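You operate a simulated robot arm through the tools that you are given. There is no shell and no other tool.

Carry out the task below with a simulated two-armed robot. There is one attempt and no reset: what you move stays moved.

TASK
Hold the blue cup steady, stir it even, then pour into the tray.
Fine: green stirrer, back in its pot; all of the mix in the blue tray; the cup ends on the bench; leave the other cup; no spills. Set down upright: what you pick out.

The check looks at the end state, three seconds after you hand in, the way a careful person would. Anything else that was tipped, shoved, dropped, spilled or broken makes it a failure.

THE ROBOT
Two 7-joint arms with two-finger parallel grippers on one trunk, on a base that moves. Base frame: it is fixed to the floor where the robot stands at the start and does not move with it; the origin is under the middle of the robot, x ahead of it, y to its left, z up; the surface under the hand at the start is at about z = 0.88. Lengths are in m, angles in degrees, forces in N, time in s.
The left shoulder is at the start at [0.03, 0.119, 1.035], the right one opposite. With the tool pointing down near the work surface each hand reaches from about 0.28 to 0.68 m from the robot's upright axis, wherever it stands, measured 20 degrees to its own side. Places, roughly: mixing bench [0.5, 0, 0.9]; sticks pot [0.7, 0.1, 0.9]. Payload 3.43 kg a hand.
The tool frame of a hand sits at the grasp point between the pads (the TCP): z along the fingers, y along the line on which they close. The tips reach 0.03 m beyond it. Largest opening 0.094 m; finger width 0.028, thickness 0.01; the body of the gripper, 0.05 by 0.096 m, starts 0.055 m behind the TCP.
Orientation is that of the tool frame in the base frame, as a unit quaternion [x, y, z, w]. With the fingers straight down and closing along the base's y, the tool's x points along the base's -x, its y along +y and its z along -z.

THE INTERFACE
- The arms move only by the tool apply_moves. It takes "left_deltas", "right_deltas" or both (then of equal length, played together; a hand with none holds still); each is a list that holds one entry, the list of rows, each a list of 6 numbers: the shift along the base's x, y, z in units of 200 mm (1.0 is 200 mm), then the turn, a rotation vector about the base's x, y, z in units of 60 degrees (1.0 is 60 degrees). In form: [[[tx, ty, tz, wx, wy, wz], ...]]. A call has 1 to 20 rows; each row is the pose to reach, as a shift and turn from the pose commanded when the call began. "left_grip" and "right_grip" are, for a hand that has rows, the opening, from 0 (shut) to 1 (fully open), set as the call begins (left out, the last holds). A call with a number of a shift or a turn outside -1 to 1 is refused whole. Rows are played at 5 a second. More than 0.05 m and 8.6 degrees between two rows, or a gripper value outside its range, and nothing of the call is played. Where a pose cannot be reached the arm comes as near as it can. A force on the tool above 40 N (or 10 N above the force at the start of the call, whichever is more), or a blocked arm, ends the call early, and 0.2 s more pass. Each finger travels about 0.072 m/s and halts on what it meets, pressing with about 21 N; the grip force reading is that of the motor and also rises with nothing between the fingers. The clock runs only during rows and for 0.2 s after the last one: add rows that repeat a pose to give the fingers time. The reply holds the time, the measured pose of the TCP, the force on the tool along the base axes, the opening and the grip force, in the units named above and with some noise, with the torque about the TCP (base axes, N m) and any sound that the robot's microphone picked up.
- Cameras (640 x 400 px; columns grow to the right, rows downward): "scene" is now at [0.0307, 0.0188, 1.7332]; the picture's right is [0.24, -0.97, 0.00], its down [-0.86, -0.21, -0.47] and it looks along [0.46, 0.11, -0.88] (base axes); focal length 273 px, centre (320, 200). "left" rides on the left gripper at [0.076, -0.014, -0.103] in its tool frame; the picture's right is [0.18, 0.98, 0.00], its down [-0.75, 0.14, -0.64] and it looks along [-0.63, 0.12, 0.77] (tool axes); focal length 243 px, centre (320, 200). "right" rides on the right gripper at [0.076, 0.014, -0.103] in its tool frame; the picture's right is [-0.18, 0.98, 0.00], its down [-0.75, -0.14, -0.64] and it looks along [-0.63, -0.12, 0.77] (tool axes); focal length 243 px, centre (320, 200). There is no depth. A picture from a camera that has moved, and an enlarged one, comes with that camera's place and axes in the base frame and with its lens. The place of the scene camera against the robot may be out by one fixed shift of up to 0.012 m in any direction.
- get_image(camera): a new picture of that camera. No time passes.
- lift_body(by): moves the trunk up (or, below 0, down) by that many m; the arms and the scene camera ride with it, the base frame stays. It gives what a move gives, with no picture.
- drive_base(legs): drives the robot by 1 to 6 legs, each [ahead, turn to the left] in m and degrees, along the robot's own axes; the way and the turn of a leg run together, so that a leg with both is an arc; at most 1.5 m and 180 degrees a leg. The arms and the cameras ride along, it lands a little off, and it stops where it bumps. It gives what a move gives.
- head_to(pan, tilt): turns the head with the scene camera to pan (to the left, within 143 degrees either way) and tilt (down, from -29 to 69), counted from straight ahead of the robot. It gives what a move gives.
- close_up(camera, box): a new picture of the part [left, top, right, bottom] of that camera's present view, enlarged. No time passes.
- hand_in(): hands the job in; it is judged then, once.

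Places have to be worked out from the pictures, the camera data and where the tool is seen. Open the grippers and draw the arms clear of the work before you hand the job in, unless the task says otherwise.

The tools are called after ">>>" as a command line: name --argument value ..., lists and objects as JSON in quotes. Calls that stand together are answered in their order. apply_moves: Moves the arms, as the interface text tells. Its arguments: {"type":"object","properties":{"left_deltas":{"type":"array","items":{"type":"array","items":{"type":"array","items":{"type":"number"}}}},"left_grip":{"type":"number"},"right_deltas":{"type":"array","items":{"type":"array","items":{"type":"array","items":{"type":"number"}}}},"right_grip":{"type":"number"}},"required":[]} The other tools are called the same way: lift_body (by) moves the trunk up or down; drive_base (legs) drives the base; head_to (pan, tilt) turns the head that bears the scene camera; get_image (camera) takes a picture; close_up (camera, box) takes an enlarged picture of a part of a camera's view; hand_in () hands the job in.

At the start:

```text
clock: 0.0
left_eef_pos: [0.3834, 0.1936, 1.2745]
left_ee_rot: [0.0, 1.0, 0.0, 0.001]
left_contact_force: [0.7, 0.3, 0.0]
left_ft_torque: [-0.01, 0.03, 0.0]
left_opening: 0.0938
left_gripper_force: 0.1
right_eef_pos: [0.3992, -0.1581, 1.3365]
right_ee_rot: [0.0, 1.0, 0.001, 0.0]
right_contact_force: [0.0, 0.8, -0.4]
right_ft_torque: [-0.02, -0.03, 0.02]
right_opening: 0.0943
right_gripper_force: 0.1
trunk travel left (down, up): [-0.3, 0.11]
robot x, y, heading: [0.0017, -0.0037, -0.1]
head pan, tilt (commanded): [14.0, 61.8]
```

scene: 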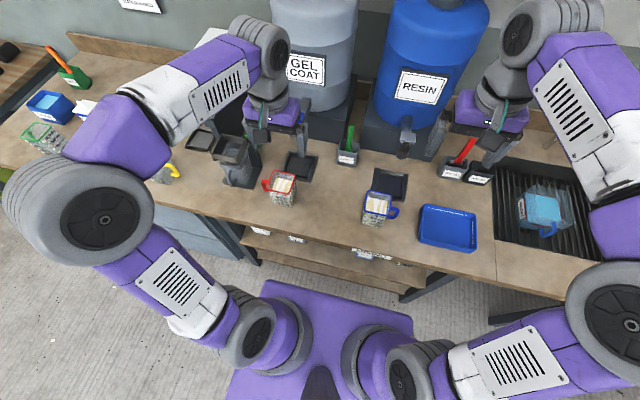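
right: 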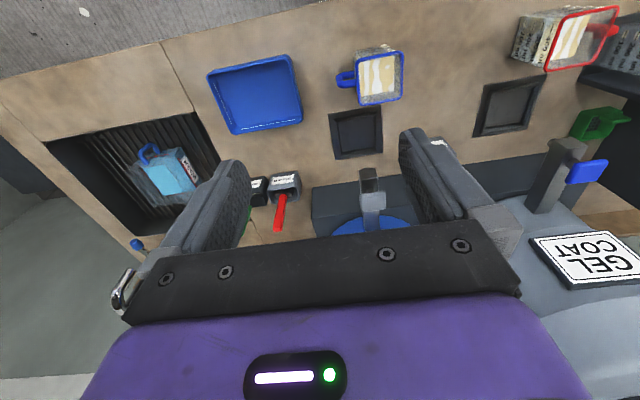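
left: 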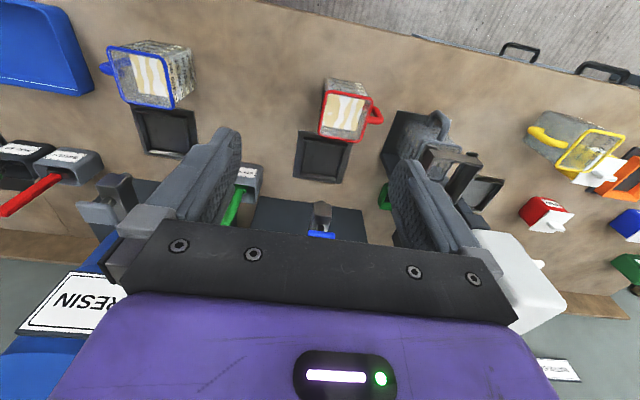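

I start by looking closer at the work area: blue cup near the centre right, blue tray to its right, green stirrer in a pot behind. I take enlarged pictures to locate them.

>>> close_up --camera "scene" --box '[320, 110, 520, 260]'

>>> close_up --camera "scene" --box '[200, 80, 400, 230]'

>>> close_up --camera "right" --box '[180, 20, 440, 240]'

>>> close_up --camera "left" --box '[0, 20, 400, 270]'

```text
2.67 times, centred on (420, 185) of scene
camera zoom: at [0.0307, 0.0188, 1.7332], right [0.24, -0.97, 0.0], down [-0.86, -0.21, -0.47], along [0.46, 0.11, -0.88], focal length 728 px, centre (53, 240)
```

zoom: 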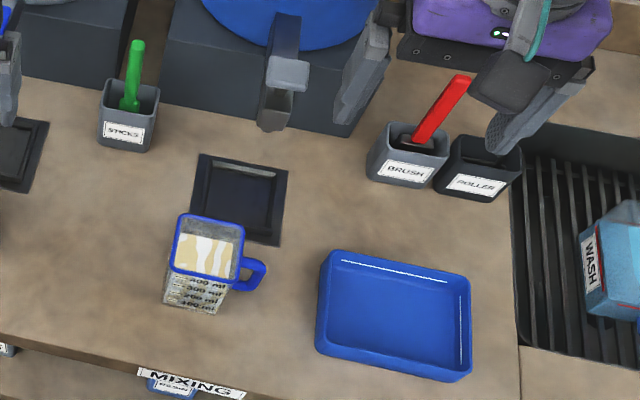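

```text
2.67 times, centred on (300, 155) of scene
camera zoom: at [0.0307, 0.0188, 1.7332], right [0.24, -0.97, 0.0], down [-0.86, -0.21, -0.47], along [0.46, 0.11, -0.88], focal length 728 px, centre (373, 320)
```

zoom: 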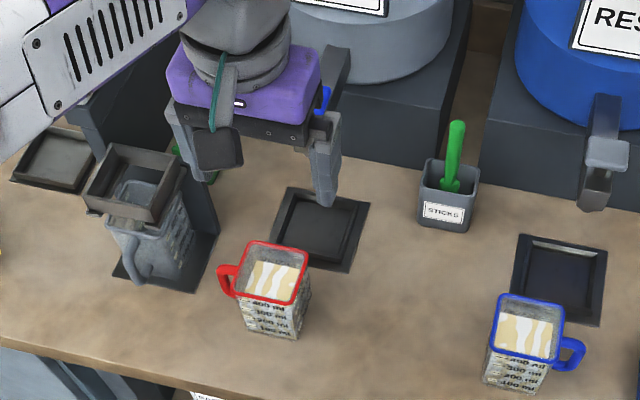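

```text
1.82 times, centred on (310, 130) of right
camera zoom: at [0.323, -0.1442, 1.4383], right [0.18, 0.98, 0.0], down [0.75, -0.14, 0.64], along [0.63, -0.12, -0.77], focal length 441 px, centre (338, 327)
```

zoom: 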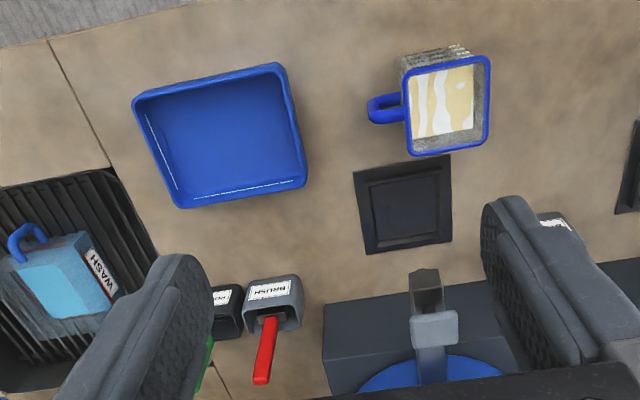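

```text
1.60 times, centred on (200, 145) of left
camera zoom: at [0.3073, 0.1806, 1.3771], right [-0.18, 0.98, 0.0], down [0.75, 0.14, 0.64], along [0.63, 0.12, -0.77], focal length 388 px, centre (512, 288)
```

zoom: 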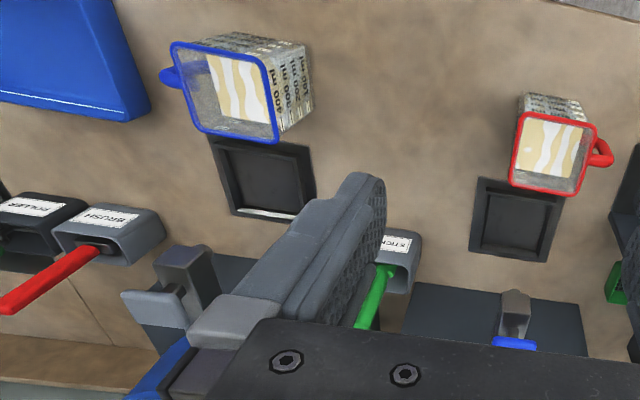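

Triangulating both cameras puts the blue cup at about (0.453, -0.062), with a rim about 0.076 m square at z≈0.98 and its handle toward -y. The tray spans x 0.39–0.53, y -0.215 to -0.39, and the sticks pot is near (0.67, 0.07). I move the left hand nearer the pot to look at the stirrer with its camera.

>>> apply_moves --left_deltas '[[[0.1, -0.1, 0, 0, 0, 0], [0.2, -0.2, 0, 0, 0, 0], [0.3, -0.3, 0, 0, 0, 0], [0.4, -0.4, 0, 0, 0, 0], [0.5, -0.5, 0, 0, 0, 0], [0.585, -0.57, 0, 0, 0, 0]]]' --left_grip 1.0

>>> get_image --camera "left"

>>> get_image --camera "scene"

```text
clock: 1.4
left_eef_pos: [0.5001, 0.0786, 1.2768]
left_ee_rot: [0.0, 1.0, 0.001, 0.0]
left_contact_force: [0.0, 0.0, -0.8]
left_ft_torque: [-0.01, 0.03, -0.03]
left_opening: 0.094
left_gripper_force: 0.1
right_eef_pos: [0.3992, -0.158, 1.336]
right_ee_rot: [0.0, 1.0, 0.0, -0.001]
right_contact_force: [0.2, 0.5, 0.1]
right_ft_torque: [0.01, 0.02, 0.04]
right_opening: 0.0941
right_gripper_force: 0.2
trunk travel left (down, up): [-0.3, 0.11]
robot x, y, heading: [-0.0034, -0.0011, 0.0]
head pan, tilt (commanded): [14.0, 61.8]
```

```text
taken
camera left: at [0.4252, 0.0652, 1.3777], right [-0.18, 0.98, 0.0], down [0.75, 0.14, 0.64], along [0.63, 0.12, -0.77], focal length 243 px, centre (320, 200)
```

left: 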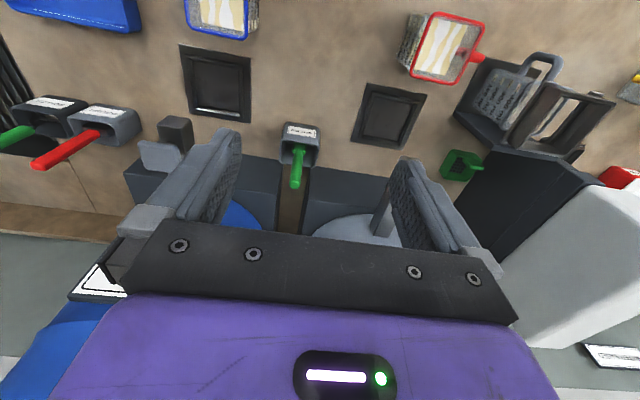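

```text
taken
camera scene: at [0.0317, 0.0181, 1.7331], right [0.24, -0.97, 0.0], down [-0.86, -0.21, -0.47], along [0.46, 0.11, -0.88], focal length 273 px, centre (320, 200)
```

scene: 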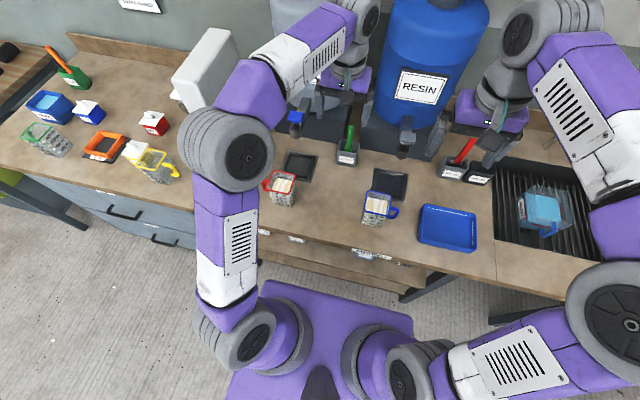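

>>> close_up --camera "left" --box '[240, 90, 400, 215]'

>>> close_up --camera "scene" --box '[310, 110, 430, 185]'

>>> close_up --camera "scene" --box '[270, 40, 430, 140]'

```text
3.20 times, centred on (320, 152) of left
camera zoom: at [0.4252, 0.0652, 1.3777], right [-0.18, 0.98, 0.0], down [0.75, 0.14, 0.64], along [0.63, 0.12, -0.77], focal length 776 px, centre (320, 352)
```

zoom: 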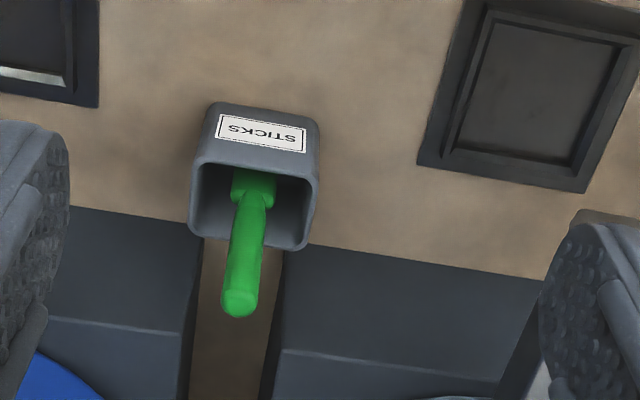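

```text
5.33 times, centred on (370, 148) of scene
camera zoom: at [0.0317, 0.0181, 1.7331], right [0.24, -0.97, 0.0], down [-0.86, -0.21, -0.47], along [0.46, 0.11, -0.88], focal length 1455 px, centre (53, 480)
```

zoom: 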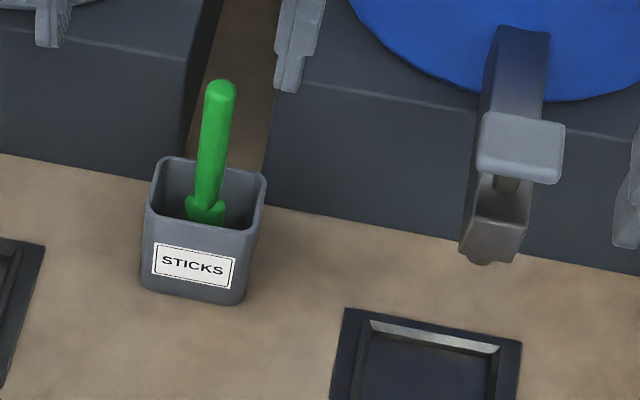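

```text
4.00 times, centred on (350, 90) of scene
camera zoom: at [0.0317, 0.0181, 1.7331], right [0.24, -0.97, 0.0], down [-0.86, -0.21, -0.47], along [0.46, 0.11, -0.88], focal length 1092 px, centre (200, 640)
```

zoom: 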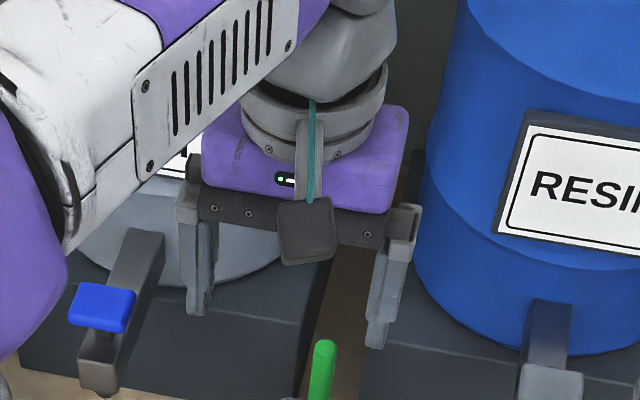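

The stirrer stands in the pot with its round handle up; its top is around (0.66, 0.067, ~1.06), but the depth is uncertain. I lower the left hand in front of the pot for a second viewpoint with the same camera.

>>> apply_moves --left_deltas '[[[0, -0.02, -0.2, 0, 0, 0], [0, -0.04, -0.4, 0, 0, 0], [0, -0.06, -0.6, 0, 0, 0], [0, -0.06, -0.75, 0, 0, 0]]]'

>>> close_up --camera "left" --box '[200, 90, 440, 240]'

>>> get_image --camera "left"

```text
clock: 2.4
left_eef_pos: [0.5, 0.068, 1.1249]
left_ee_rot: [0.0, 1.0, 0.001, 0.0]
left_contact_force: [0.3, -0.1, -0.7]
left_ft_torque: [0.03, -0.01, -0.01]
left_opening: 0.0938
left_gripper_force: 0.1
right_eef_pos: [0.4, -0.158, 1.3372]
right_ee_rot: [0.0, 1.0, 0.0, 0.0]
right_contact_force: [0.2, -1.1, 0.4]
right_ft_torque: [-0.03, 0.03, 0.02]
right_opening: 0.0942
right_gripper_force: 0.0
trunk travel left (down, up): [-0.3, 0.11]
robot x, y, heading: [0.0004, -0.0003, 0.1]
head pan, tilt (commanded): [14.0, 61.8]
```

```text
2.67 times, centred on (320, 165) of left
camera zoom: at [0.4227, 0.0553, 1.2271], right [-0.18, 0.98, 0.0], down [0.75, 0.14, 0.64], along [0.63, 0.12, -0.77], focal length 647 px, centre (320, 293)
```

zoom: 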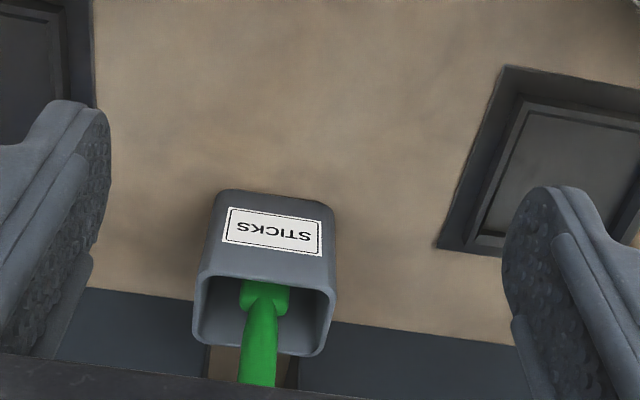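

```text
taken
camera left: at [0.4227, 0.0553, 1.2271], right [-0.18, 0.98, 0.0], down [0.75, 0.14, 0.64], along [0.63, 0.12, -0.77], focal length 243 px, centre (320, 200)
```

left: 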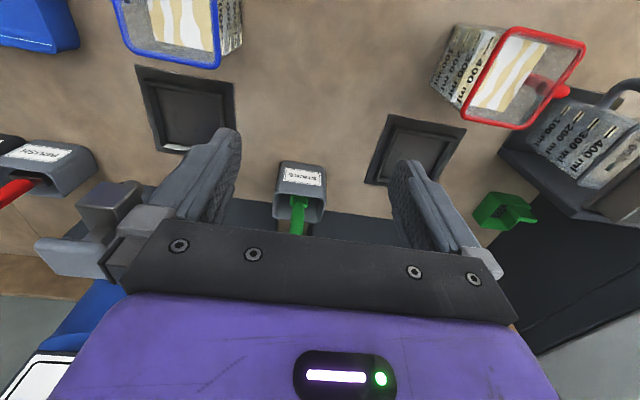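

The readings put the stirrer's shoulder at about (0.672, 0.066, 0.94) and its top at about z 1.056, between the two tank stands. Before fetching it I bring the right hand round. It will hold the cup from the handle side with fingers roughly along +y, closing along x on the front and back faces. I begin turning it in free space to the right.

>>> apply_moves --right_deltas '[[[0.031, -0.0625, -0.06, 0.0566, 0.0566, -0.0809], [0.0625, -0.125, -0.12, 0.1133, 0.1133, -0.1617], [0.094, -0.1875, -0.18, 0.1699, 0.1699, -0.2426], [0.125, -0.25, -0.24, 0.2265, 0.2265, -0.3235], [0.156, -0.3125, -0.3, 0.2831, 0.2831, -0.4044], [0.1875, -0.375, -0.36, 0.3398, 0.3398, -0.4853], [0.219, -0.4375, -0.42, 0.3964, 0.3964, -0.5661], [0.25, -0.5, -0.48, 0.453, 0.453, -0.647]]]' --right_grip 1.0

>>> get_image --camera "scene"

```text
clock: 4.2
left_eef_pos: [0.4986, 0.0676, 1.126]
left_ee_rot: [0.001, 1.0, -0.001, -0.001]
left_contact_force: [-0.5, 0.3, -0.6]
left_ft_torque: [-0.02, 0.03, -0.01]
left_opening: 0.094
left_gripper_force: 0.1
right_eef_pos: [0.4489, -0.2591, 1.2378]
right_ee_rot: [0.327, 0.888, 0.228, -0.229]
right_contact_force: [-0.4, 0.0, 0.4]
right_ft_torque: [0.01, 0.01, -0.03]
right_opening: 0.0941
right_gripper_force: 0.2
trunk travel left (down, up): [-0.3, 0.11]
robot x, y, heading: [0.0002, 0.0001, -0.1]
head pan, tilt (commanded): [14.0, 61.8]
```

```text
taken
camera scene: at [0.0312, 0.0178, 1.7331], right [0.24, -0.97, 0.0], down [-0.86, -0.21, -0.47], along [0.46, 0.11, -0.88], focal length 273 px, centre (320, 200)
```

scene: 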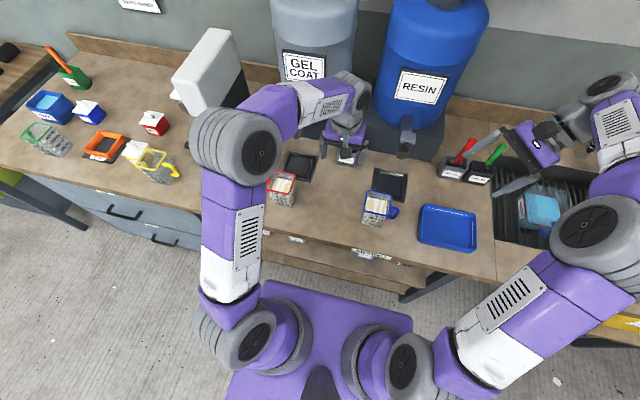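

Half the turn went cleanly. I complete the second half in place while keeping high and clear of the pots.

>>> apply_moves --right_deltas '[[[0, 0, -0.02, 0.0566, 0.0566, -0.0809], [0, 0, -0.04, 0.1133, 0.1133, -0.1617], [0, 0, -0.06, 0.1699, 0.1699, -0.2426], [0, 0, -0.08, 0.2265, 0.2265, -0.3235], [0, 0, -0.1, 0.2831, 0.2831, -0.4044], [0, 0, -0.12, 0.3398, 0.3398, -0.4853], [0, 0, -0.14, 0.3964, 0.3964, -0.5661], [0, 0, -0.16, 0.453, 0.453, -0.647]]]'

>>> get_image --camera "scene"

>>> get_image --camera "right"

```text
clock: 6.0
left_eef_pos: [0.4977, 0.0688, 1.125]
left_ee_rot: [0.0, 1.0, 0.0, 0.0]
left_contact_force: [0.3, -0.6, 1.1]
left_ft_torque: [0.02, 0.03, 0.01]
left_opening: 0.0942
left_gripper_force: 0.0
right_eef_pos: [0.4501, -0.258, 1.2079]
right_ee_rot: [0.58, 0.578, 0.406, -0.405]
right_contact_force: [0.8, 1.0, -0.6]
right_ft_torque: [0.0, 0.01, -0.01]
right_opening: 0.0941
right_gripper_force: 0.0
trunk travel left (down, up): [-0.3, 0.11]
robot x, y, heading: [0.0004, -0.0014, 0.1]
head pan, tilt (commanded): [14.0, 61.8]
```

```text
taken
camera scene: at [0.0305, 0.0185, 1.7332], right [0.24, -0.97, 0.0], down [-0.86, -0.21, -0.47], along [0.46, 0.11, -0.88], focal length 273 px, centre (320, 200)
```

scene: 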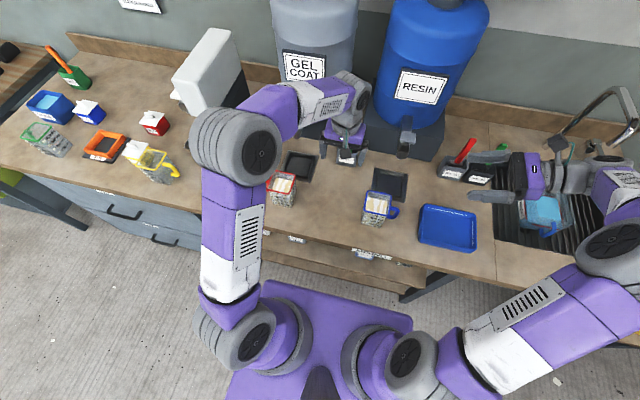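

```text
taken
camera right: at [0.4637, -0.3288, 1.3144], right [0.98, -0.07, -0.17], down [-0.14, -0.86, -0.49], along [-0.12, 0.51, -0.85], focal length 243 px, centre (320, 200)
```

right: 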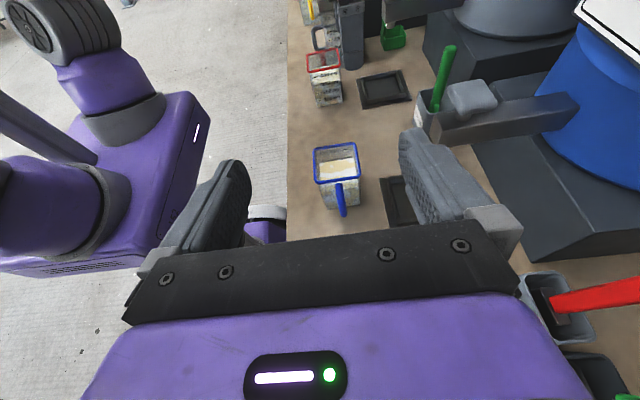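

The right hand now points along +y, tilted 20° down, with its camera above it. I zoom in on the cup and handle to fix their position before descending.

>>> close_up --camera "right" --box '[270, 120, 410, 230]'

>>> close_up --camera "right" --box '[360, 20, 520, 140]'

```text
3.64 times, centred on (340, 175) of right
camera zoom: at [0.4637, -0.3288, 1.3144], right [0.98, -0.07, -0.17], down [-0.14, -0.86, -0.49], along [-0.12, 0.51, -0.85], focal length 882 px, centre (247, 291)
```

zoom: 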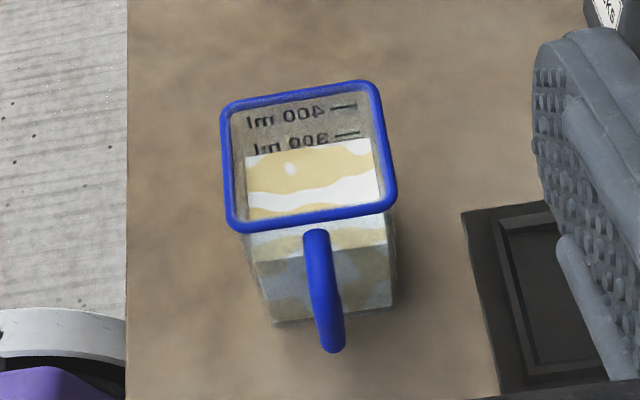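

```text
3.33 times, centred on (440, 80) of right
camera zoom: at [0.4637, -0.3288, 1.3144], right [0.98, -0.07, -0.17], down [-0.14, -0.86, -0.49], along [-0.12, 0.51, -0.85], focal length 809 px, centre (-80, 600)
```

zoom: 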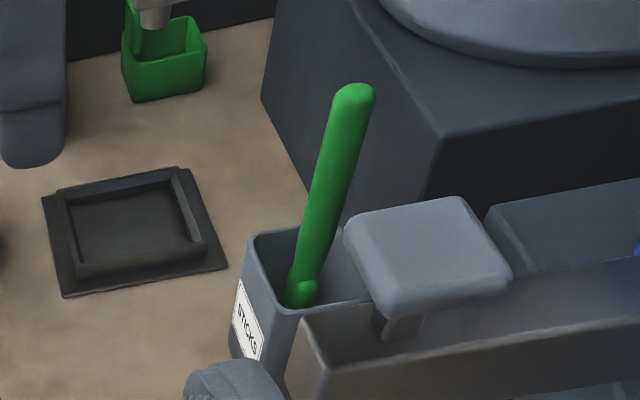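

The cup centre comes out at (0.4515, -0.059), the handle's outer end at y≈-0.136, and the stick top at (0.659, 0.067, 1.065). I bring the right hand down partway at y≈-0.19 and check that the forearm clears the wash box and sink.

>>> apply_moves --right_deltas '[[[0.002, 0.08, -0.2, 0, 0, 0], [0.004, 0.16, -0.4, 0, 0, 0], [0.007, 0.25, -0.6, 0, 0, 0], [0.007, 0.34, -0.78, 0, 0, 0]]]'

>>> head_to --pan -25 --tilt 55

>>> get_image --camera "scene"

>>> get_image --camera "right"

```text
clock: 7.0
left_eef_pos: [0.4981, 0.0685, 1.1262]
left_ee_rot: [0.0, 1.0, 0.0, -0.001]
left_contact_force: [0.3, -1.6, 0.3]
left_ft_torque: [0.04, 0.0, -0.02]
left_opening: 0.0938
left_gripper_force: 0.0
right_eef_pos: [0.45, -0.1905, 1.0509]
right_ee_rot: [0.58, 0.578, 0.406, -0.406]
right_contact_force: [1.5, 0.0, 0.2]
right_ft_torque: [0.0, 0.02, 0.01]
right_opening: 0.094
right_gripper_force: 0.0
trunk travel left (down, up): [-0.3, 0.11]
robot x, y, heading: [0.0015, 0.0002, -0.2]
head pan, tilt (commanded): [14.0, 61.8]
```

```text
clock: 8.1
left_eef_pos: [0.4986, 0.0682, 1.1261]
left_ee_rot: [0.0, 1.0, 0.0, -0.001]
left_contact_force: [0.2, -0.5, 0.0]
left_ft_torque: [-0.02, -0.01, 0.02]
left_opening: 0.094
left_gripper_force: 0.0
right_eef_pos: [0.45, -0.1899, 1.0513]
right_ee_rot: [0.579, 0.579, 0.406, -0.406]
right_contact_force: [0.8, 0.0, -1.0]
right_ft_torque: [0.02, 0.0, -0.02]
right_opening: 0.0941
right_gripper_force: 0.1
trunk travel left (down, up): [-0.3, 0.11]
robot x, y, heading: [0.0005, 0.0, -0.0]
head pan, tilt (commanded): [-25.0, 55.0]
```

```text
taken
camera scene: at [0.0335, -0.0272, 1.7413], right [-0.42, -0.91, 0.0], down [-0.74, 0.35, -0.57], along [0.52, -0.24, -0.82], focal length 273 px, centre (320, 200)
```

scene: 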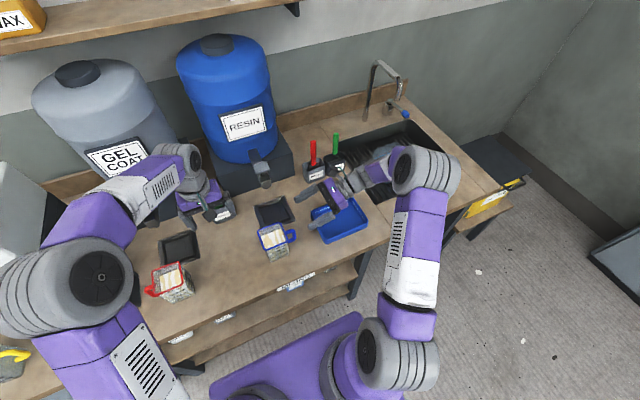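

```text
taken
camera right: at [0.4644, -0.2609, 1.158], right [0.98, -0.06, -0.17], down [-0.14, -0.86, -0.49], along [-0.12, 0.51, -0.85], focal length 243 px, centre (320, 200)
```

right: 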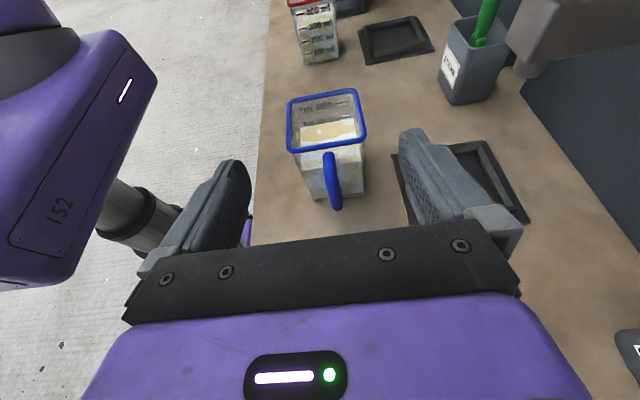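

The right forearm hangs over the sink side; I zoom in to judge the clearance between elbow, wash box and bench before going lower.

>>> close_up --camera "scene" --box '[280, 110, 480, 250]'

>>> close_up --camera "left" --box '[0, 0, 300, 190]'

```text
2.86 times, centred on (380, 180) of scene
camera zoom: at [0.0335, -0.0272, 1.7413], right [-0.42, -0.91, 0.0], down [-0.74, 0.35, -0.57], along [0.52, -0.24, -0.82], focal length 780 px, centre (149, 257)
```

zoom: 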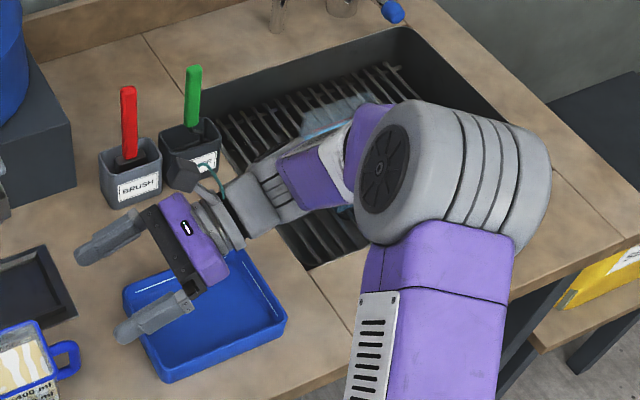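

```text
2.11 times, centred on (150, 95) of left
camera zoom: at [0.4224, 0.0551, 1.2276], right [-0.18, 0.98, 0.0], down [0.75, 0.14, 0.64], along [0.63, 0.12, -0.77], focal length 511 px, centre (678, 421)
```

zoom: 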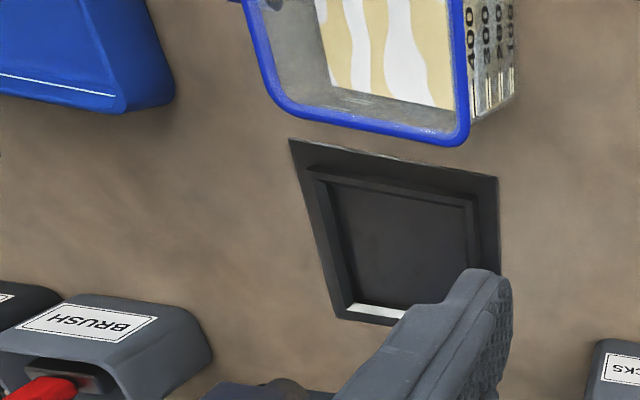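

The forearm passes in front of and above the wash box, and moving toward +y takes it further away. I lower the hand to z≈0.937, still behind the handle, and check the view.

>>> apply_moves --right_deltas '[[[0.007, 0.02, -0.15, 0, 0, 0], [0.007, 0.025, -0.3, 0, 0, 0], [0.007, 0.025, -0.45, 0, 0, 0], [0.007, 0.025, -0.575, 0, 0, 0], [0.007, 0.025, -0.575, 0, 0, 0]]]'

>>> get_image --camera "scene"

>>> get_image --camera "right"

```text
clock: 9.2
left_eef_pos: [0.4981, 0.0686, 1.1249]
left_ee_rot: [-0.001, 1.0, 0.0, 0.001]
left_contact_force: [0.0, -1.3, 0.2]
left_ft_torque: [0.02, -0.04, 0.03]
left_opening: 0.0941
left_gripper_force: 0.0
right_eef_pos: [0.4505, -0.1868, 0.9377]
right_ee_rot: [0.58, 0.579, 0.406, -0.405]
right_contact_force: [0.2, -0.4, 0.7]
right_ft_torque: [-0.04, 0.02, 0.0]
right_opening: 0.0939
right_gripper_force: 0.1
trunk travel left (down, up): [-0.3, 0.11]
robot x, y, heading: [0.0045, -0.0015, -0.0]
head pan, tilt (commanded): [-25.0, 55.0]
```

```text
taken
camera scene: at [0.0332, -0.0271, 1.7414], right [-0.42, -0.91, 0.0], down [-0.74, 0.35, -0.57], along [0.52, -0.24, -0.82], focal length 273 px, centre (320, 200)
```

scene: 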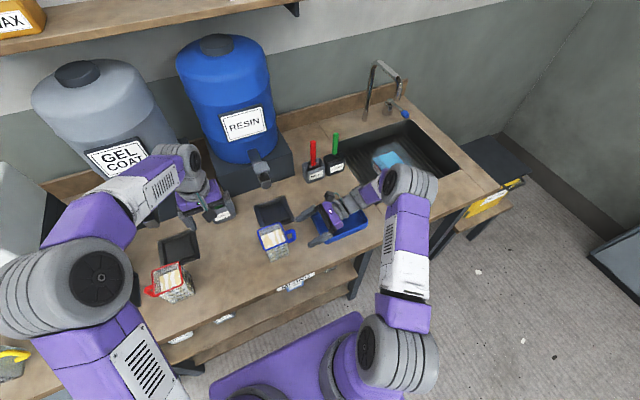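

```text
taken
camera right: at [0.4647, -0.2567, 1.0435], right [0.98, -0.06, -0.17], down [-0.14, -0.86, -0.49], along [-0.12, 0.51, -0.86], focal length 243 px, centre (320, 200)
```

right: 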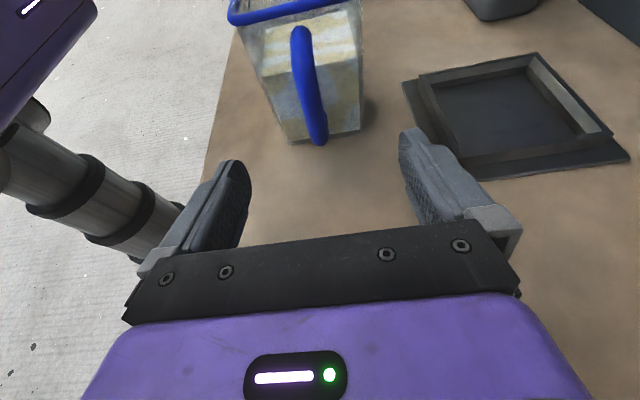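

The hand sits behind the handle with the cup between the finger lines, and there are no contact forces. I check the clearance over the tray.

>>> close_up --camera "scene" --box '[240, 150, 440, 275]'

>>> close_up --camera "right" --box '[180, 0, 500, 230]'

```text
3.20 times, centred on (340, 212) of scene
camera zoom: at [0.0332, -0.0271, 1.7414], right [-0.42, -0.91, 0.0], down [-0.74, 0.35, -0.57], along [0.52, -0.24, -0.82], focal length 873 px, centre (256, 160)
```

zoom: 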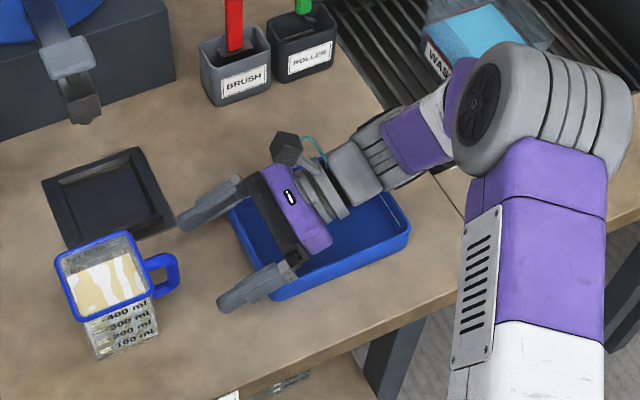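

```text
1.74 times, centred on (340, 115) of right
camera zoom: at [0.4647, -0.2567, 1.0435], right [0.98, -0.06, -0.17], down [-0.14, -0.86, -0.49], along [-0.12, 0.51, -0.86], focal length 422 px, centre (285, 348)
```

zoom: 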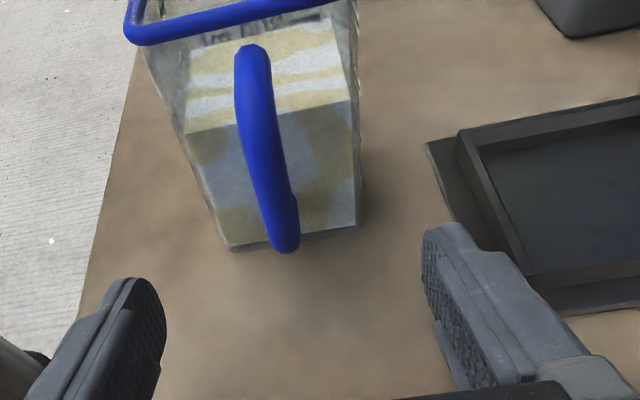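

Alignment is good, with the finger midline at x 0.4505 and the cup at 0.450. I advance along +y so the pads straddle the cup and the handle stays between the fingers.

>>> apply_moves --right_deltas '[[[0, 0.1, 0, 0, 0, 0], [0, 0.2, 0, 0, 0, 0], [0, 0.3, 0, 0, 0, 0], [0, 0.4, 0, 0, 0, 0], [0, 0.45, 0, 0, 0, 0], [0, 0.49, 0, 0, 0, 0], [0, 0.49, 0, 0, 0, 0]]]'

>>> get_image --camera "right"

>>> close_up --camera "scene" --box '[220, 170, 400, 280]'

```text
clock: 10.8
left_eef_pos: [0.4986, 0.0682, 1.1254]
left_ee_rot: [0.0, 1.0, 0.001, 0.0]
left_contact_force: [-0.2, 0.6, -0.4]
left_ft_torque: [0.04, 0.0, -0.01]
left_opening: 0.0938
left_gripper_force: 0.1
right_eef_pos: [0.4517, -0.0872, 0.9372]
right_ee_rot: [0.579, 0.579, 0.406, -0.406]
right_contact_force: [0.2, -2.4, 0.8]
right_ft_torque: [0.0, 0.01, 0.01]
right_opening: 0.094
right_gripper_force: 0.0
trunk travel left (down, up): [-0.3, 0.11]
robot x, y, heading: [-0.0002, -0.0006, -0.2]
head pan, tilt (commanded): [-25.0, 55.0]
```

```text
taken
camera right: at [0.4662, -0.1583, 1.0433], right [0.98, -0.06, -0.17], down [-0.14, -0.86, -0.49], along [-0.12, 0.51, -0.85], focal length 243 px, centre (320, 200)
```

right: 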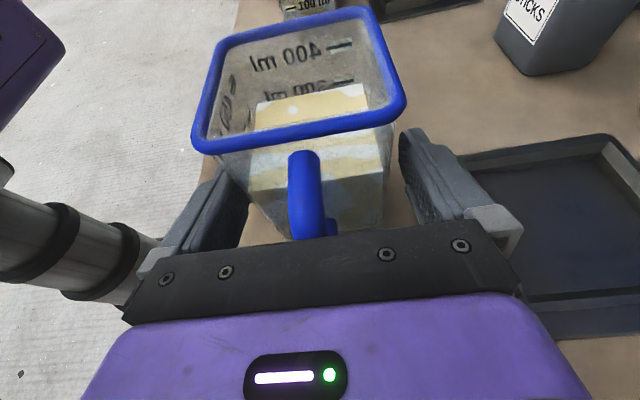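

```text
3.56 times, centred on (310, 225) of scene
camera zoom: at [0.0334, -0.0277, 1.7413], right [-0.42, -0.91, 0.0], down [-0.74, 0.35, -0.57], along [0.52, -0.24, -0.82], focal length 970 px, centre (356, 111)
```

zoom: 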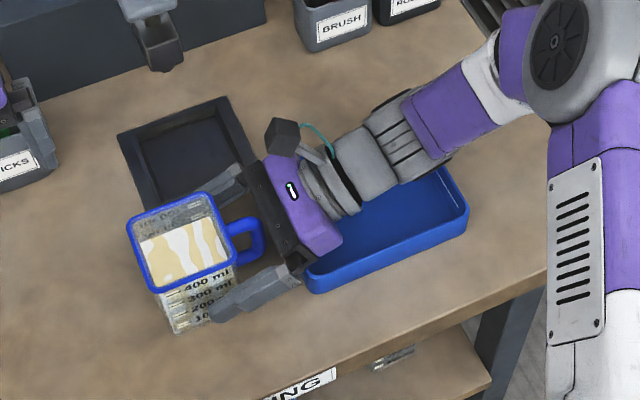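

The cup is straddled, the handle has room in front of the palm, and the force reading stays within noise. I close the right gripper on the cup.

>>> apply_moves --right_deltas '[[[0, 0, 0, 0, 0, 0], [0, 0, 0, 0, 0, 0], [0, 0, 0, 0, 0, 0], [0, 0, 0, 0, 0, 0], [0, 0, 0, 0, 0, 0]]]' --right_grip 0.0

>>> get_image --camera "right"

>>> close_up --camera "scene" --box '[220, 170, 400, 280]'

```text
clock: 12.1
left_eef_pos: [0.4976, 0.0684, 1.1259]
left_ee_rot: [0.0, 1.0, 0.0, 0.0]
left_contact_force: [0.2, 0.0, 0.3]
left_ft_torque: [0.02, 0.04, -0.03]
left_opening: 0.094
left_gripper_force: 0.0
right_eef_pos: [0.4518, -0.0877, 0.936]
right_ee_rot: [0.579, 0.579, 0.406, -0.406]
right_contact_force: [0.0, -1.0, -0.1]
right_ft_torque: [0.16, 0.06, 0.06]
right_opening: 0.0782
right_gripper_force: 20.8
trunk travel left (down, up): [-0.3, 0.11]
robot x, y, heading: [0.0006, 0.0, 0.2]
head pan, tilt (commanded): [-25.0, 55.0]
```

```text
taken
camera right: at [0.466, -0.1581, 1.0433], right [0.98, -0.06, -0.17], down [-0.14, -0.86, -0.49], along [-0.12, 0.51, -0.85], focal length 243 px, centre (320, 200)
```

right: 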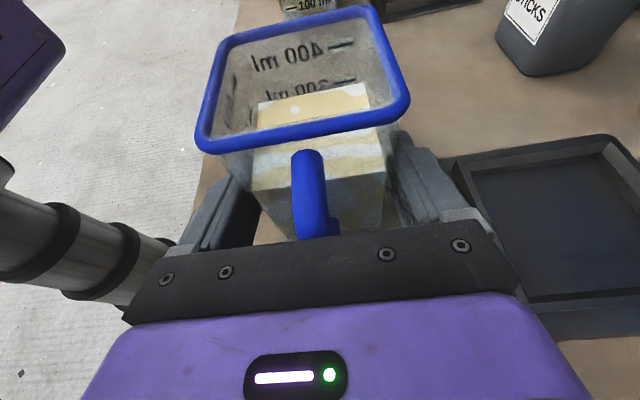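

```text
3.56 times, centred on (310, 225) of scene
camera zoom: at [0.0333, -0.0274, 1.7413], right [-0.42, -0.91, 0.0], down [-0.74, 0.35, -0.57], along [0.52, -0.24, -0.82], focal length 970 px, centre (356, 111)
```

zoom: 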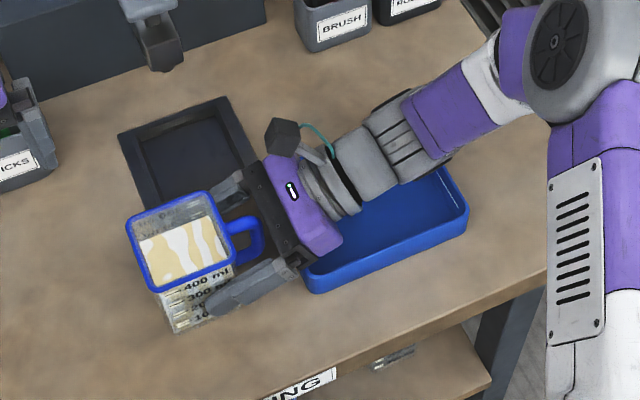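

The cup is gripped at 0.078 m opening and 21 N, standing still on the bench. Now I move the left hand above the stirrer at (0.659, 0.067), staying higher than its top.

>>> apply_moves --left_deltas '[[[0.05, 0, 0.17, 0, 0, 0], [0.25, 0, 0.22, 0, 0, 0], [0.45, 0, 0.22, 0, 0, 0], [0.65, 0, 0.22, 0, 0, 0], [0.807, -0.007, 0.22, 0, 0, 0], [0.807, -0.007, 0.22, 0, 0, 0]]]'

>>> head_to --pan 8 --tilt 52

>>> get_image --camera "left"

>>> get_image --camera "scene"

```text
clock: 13.4
left_eef_pos: [0.6185, 0.0784, 1.1572]
left_ee_rot: [0.0, 1.0, 0.0, 0.0]
left_contact_force: [-0.2, 0.1, -0.3]
left_ft_torque: [0.01, 0.04, 0.0]
left_opening: 0.0939
left_gripper_force: 0.1
left hand out of reach, approached as far as the arm can: row 4, 5, 6
right_eef_pos: [0.4523, -0.0864, 0.9368]
right_ee_rot: [0.58, 0.579, 0.406, -0.405]
right_contact_force: [-0.5, -1.1, 1.6]
right_ft_torque: [0.16, 0.05, 0.08]
right_opening: 0.0784
right_gripper_force: 21.1
trunk travel left (down, up): [-0.3, 0.11]
robot x, y, heading: [-0.0033, 0.0015, 0.0]
head pan, tilt (commanded): [-25.0, 55.0]
```

```text
clock: 14.4
left_eef_pos: [0.6191, 0.0762, 1.1584]
left_ee_rot: [-0.001, 1.0, 0.0, 0.001]
left_contact_force: [-0.5, 0.0, -0.9]
left_ft_torque: [0.02, 0.01, 0.0]
left_opening: 0.094
left_gripper_force: 0.1
right_eef_pos: [0.4511, -0.0874, 0.9364]
right_ee_rot: [0.58, 0.579, 0.406, -0.405]
right_contact_force: [-1.8, -0.1, -0.4]
right_ft_torque: [0.15, 0.05, 0.08]
right_opening: 0.0782
right_gripper_force: 21.1
trunk travel left (down, up): [-0.3, 0.11]
robot x, y, heading: [-0.0046, 0.0038, -0.0]
head pan, tilt (commanded): [8.0, 52.0]
```

```text
taken
camera left: at [0.5431, 0.0642, 1.2603], right [-0.18, 0.98, 0.0], down [0.75, 0.14, 0.64], along [0.63, 0.12, -0.77], focal length 243 px, centre (320, 200)
```

left: 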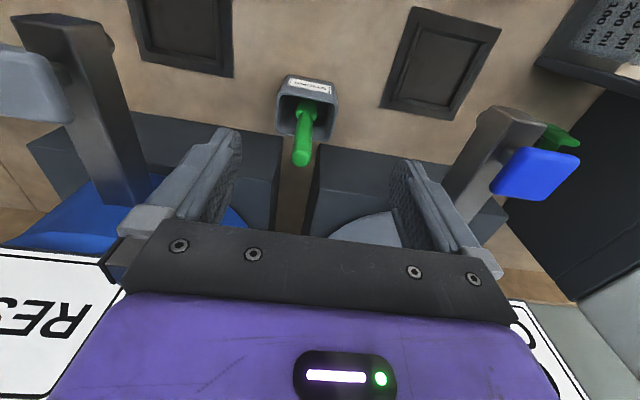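

```text
taken
camera scene: at [0.0422, 0.0136, 1.7452], right [0.14, -0.99, 0.0], down [-0.78, -0.11, -0.62], along [0.61, 0.09, -0.79], focal length 273 px, centre (320, 200)
```

scene: 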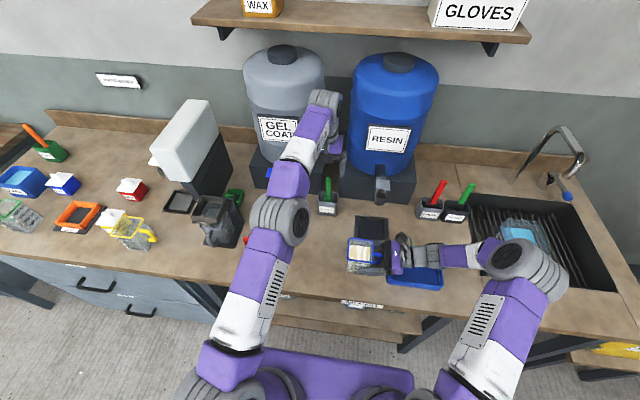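

Pointing straight down, the left hand cannot reach x 0.659 at this height (it stopped at 0.618). A forward tilt of 30° brings the wrist well inside reach. I back off in x and tilt the fingers forward there.

>>> apply_moves --left_deltas '[[[-0.2, 0, 0, 0, 0, 0], [-0.4, 0, 0, 0, 0, 0], [-0.5, 0, 0, 0, -0.12, 0], [-0.5, 0, 0, 0, -0.25, 0], [-0.5, 0, 0, 0, -0.375, 0], [-0.5, 0, 0, 0, -0.5, 0], [-0.5, 0, 0, 0, -0.5, 0]]]'

>>> get_image --camera "left"

>>> close_up --camera "scene" --box '[230, 90, 430, 290]'

```text
clock: 16.0
left_eef_pos: [0.5195, 0.0742, 1.1598]
left_ee_rot: [0.0, 0.966, 0.0, 0.26]
left_contact_force: [-0.6, -0.3, 1.3]
left_ft_torque: [0.01, -0.03, -0.03]
left_opening: 0.0941
left_gripper_force: 0.1
right_eef_pos: [0.452, -0.0885, 0.9362]
right_ee_rot: [0.579, 0.579, 0.406, -0.406]
right_contact_force: [0.4, -1.4, 1.0]
right_ft_torque: [0.01, 0.14, 0.11]
right_opening: 0.0784
right_gripper_force: 21.0
trunk travel left (down, up): [-0.3, 0.11]
robot x, y, heading: [-0.0001, -0.0002, -0.1]
head pan, tilt (commanded): [8.0, 52.0]
```

```text
taken
camera left: at [0.4018, 0.0612, 1.2095], right [-0.16, 0.98, -0.09], down [0.33, 0.14, 0.93], along [0.93, 0.12, -0.35], focal length 243 px, centre (320, 200)
```

left: 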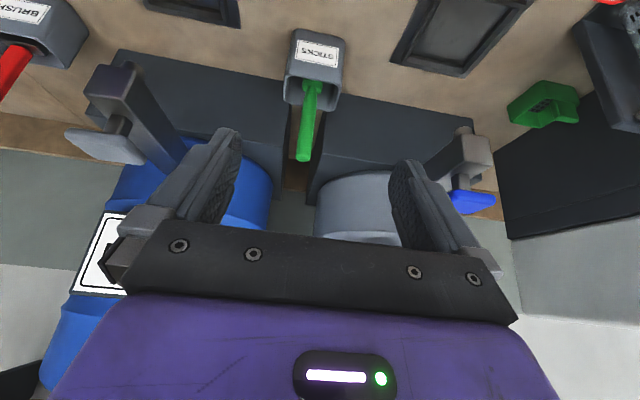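

```text
2.00 times, centred on (330, 190) of scene
camera zoom: at [0.0424, 0.0135, 1.7452], right [0.14, -0.99, 0.0], down [-0.78, -0.11, -0.62], along [0.61, 0.09, -0.79], focal length 546 px, centre (300, 220)
```

zoom: 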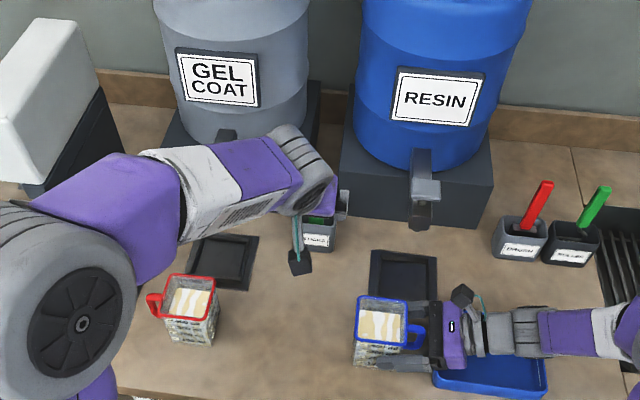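

The tilt worked and gives a side view: the stick top is at (0.657, 0.069, 1.066), leaning about 7° toward me. I lower to z≈1.04 and advance part way with the fingers open around its line.

>>> apply_moves --left_deltas '[[[0, -0.01, -0.2, 0, 0, 0], [0, -0.02, -0.4, 0, 0, 0], [0, -0.025, -0.6, 0, 0, 0], [0.2, -0.025, -0.6, 0, 0, 0], [0.4, -0.025, -0.6, 0, 0, 0], [0.5, -0.025, -0.6, 0, 0, 0], [0.5, -0.025, -0.6, 0, 0, 0]]]'

>>> get_image --camera "left"

>>> close_up --camera "right" --box '[400, 0, 640, 150]'

```text
clock: 17.6
left_eef_pos: [0.6187, 0.068, 1.039]
left_ee_rot: [0.0, 0.966, 0.0, 0.259]
left_contact_force: [0.5, 0.0, 0.0]
left_ft_torque: [-0.05, 0.03, -0.05]
left_opening: 0.0941
left_gripper_force: 0.0
right_eef_pos: [0.4523, -0.0871, 0.937]
right_ee_rot: [0.58, 0.579, 0.406, -0.405]
right_contact_force: [-0.3, 0.2, 0.1]
right_ft_torque: [0.06, -0.04, -0.03]
right_opening: 0.0783
right_gripper_force: 20.9
trunk travel left (down, up): [-0.3, 0.11]
robot x, y, heading: [-0.0014, -0.0016, -0.2]
head pan, tilt (commanded): [8.0, 52.0]
```

```text
taken
camera left: at [0.5017, 0.0553, 1.0891], right [-0.16, 0.98, -0.09], down [0.33, 0.14, 0.93], along [0.93, 0.12, -0.35], focal length 243 px, centre (320, 200)
```

left: 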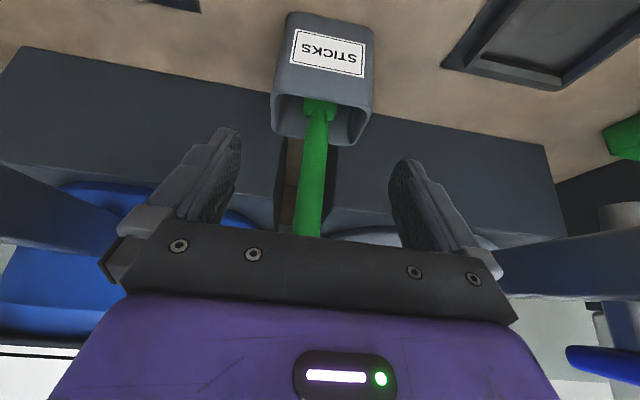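

```text
2.67 times, centred on (520, 75) of right
camera zoom: at [0.4662, -0.158, 1.0433], right [0.98, -0.06, -0.17], down [-0.14, -0.86, -0.49], along [-0.12, 0.51, -0.85], focal length 647 px, centre (-213, 533)
```

zoom: 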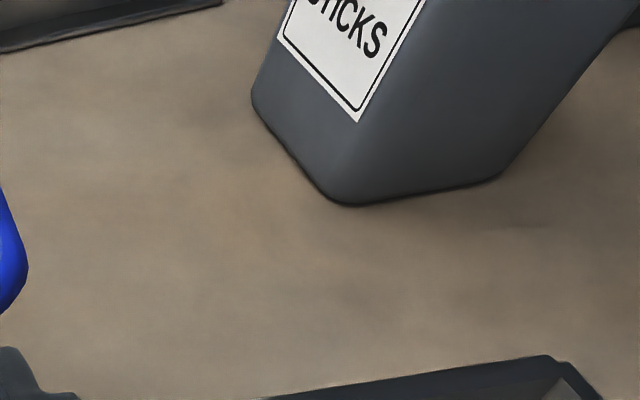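

The stick lines up midway between the pads at y≈0.0695. I advance the last 41 mm to x≈0.66.

>>> apply_moves --left_deltas '[[[0.08, 0.004, 0, 0, 0, 0], [0.15, 0.006, 0, 0, 0, 0], [0.21, 0.006, 0, 0, 0, 0], [0.21, 0.006, 0, 0, 0, 0]]]'

>>> get_image --camera "left"

>>> close_up --camera "scene" --box '[260, 120, 400, 230]'

```text
clock: 18.6
left_eef_pos: [0.6607, 0.07, 1.0388]
left_ee_rot: [0.0, 0.966, 0.0, 0.258]
left_contact_force: [-0.6, 0.0, 0.2]
left_ft_torque: [0.0, 0.01, 0.05]
left_opening: 0.0941
left_gripper_force: 0.1
right_eef_pos: [0.4522, -0.0874, 0.9382]
right_ee_rot: [0.58, 0.578, 0.406, -0.405]
right_contact_force: [-1.2, -0.7, 0.6]
right_ft_torque: [0.03, -0.01, 0.02]
right_opening: 0.0783
right_gripper_force: 20.2
trunk travel left (down, up): [-0.3, 0.11]
robot x, y, heading: [-0.0009, 0.0012, -0.2]
head pan, tilt (commanded): [8.0, 52.0]
```

```text
taken
camera left: at [0.5442, 0.0567, 1.0894], right [-0.16, 0.98, -0.09], down [0.33, 0.14, 0.93], along [0.93, 0.12, -0.35], focal length 243 px, centre (320, 200)
```

left: 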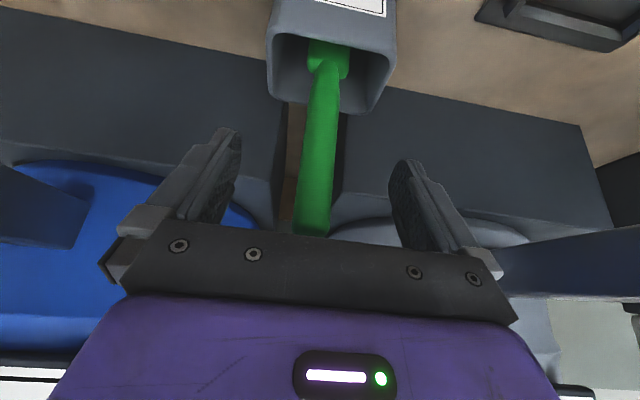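

```text
3.64 times, centred on (330, 175) of scene
camera zoom: at [0.0423, 0.0136, 1.7452], right [0.14, -0.99, 0.0], down [-0.78, -0.11, -0.62], along [0.61, 0.09, -0.79], focal length 992 px, centre (284, 291)
```

zoom: 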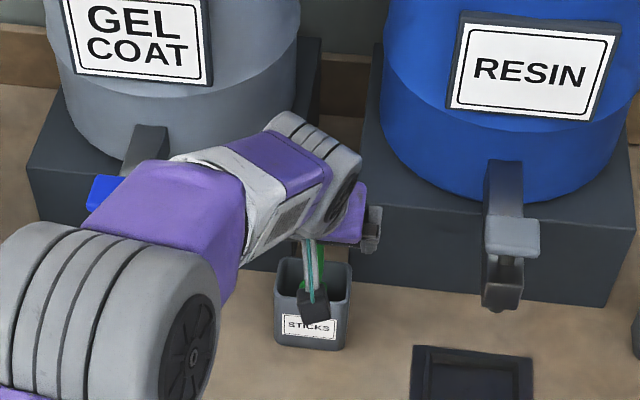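

The stick now sits at the TCP depth (its apparent width fits about 0.13 m from the camera), centred between the pads. I close the left gripper on it.

>>> apply_moves --left_deltas '[[[0, 0, 0, 0, 0, 0], [0, 0, 0, 0, 0, 0], [0, 0, 0, 0, 0, 0], [0, 0, 0, 0, 0, 0], [0, 0, 0, 0, 0, 0]]]' --left_grip 0.0

>>> get_image --camera "left"

```text
clock: 19.8
left_eef_pos: [0.6611, 0.0699, 1.0394]
left_ee_rot: [0.0, 0.966, 0.0, 0.259]
left_contact_force: [0.1, 0.1, -0.4]
left_ft_torque: [-0.02, -0.02, -0.01]
left_opening: 0.0222
left_gripper_force: 21.3
right_eef_pos: [0.4515, -0.0868, 0.9365]
right_ee_rot: [0.58, 0.579, 0.406, -0.405]
right_contact_force: [-1.5, 0.1, 0.3]
right_ft_torque: [-0.02, -0.03, 0.03]
right_opening: 0.0782
right_gripper_force: 21.2
trunk travel left (down, up): [-0.3, 0.11]
robot x, y, heading: [0.0018, 0.0011, 0.0]
head pan, tilt (commanded): [8.0, 52.0]
```

```text
taken
camera left: at [0.5441, 0.0567, 1.0894], right [-0.16, 0.98, -0.09], down [0.33, 0.14, 0.93], along [0.93, 0.12, -0.35], focal length 243 px, centre (320, 200)
```

left: 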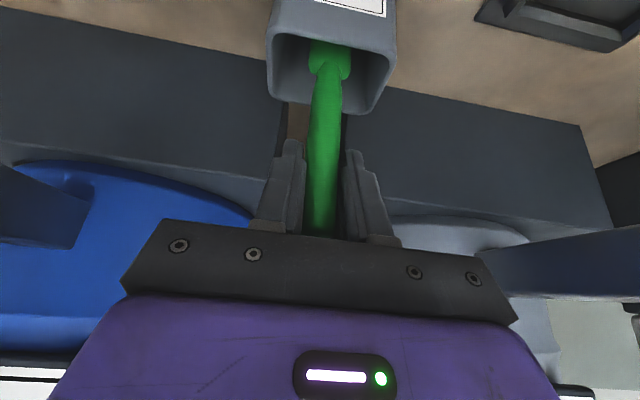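

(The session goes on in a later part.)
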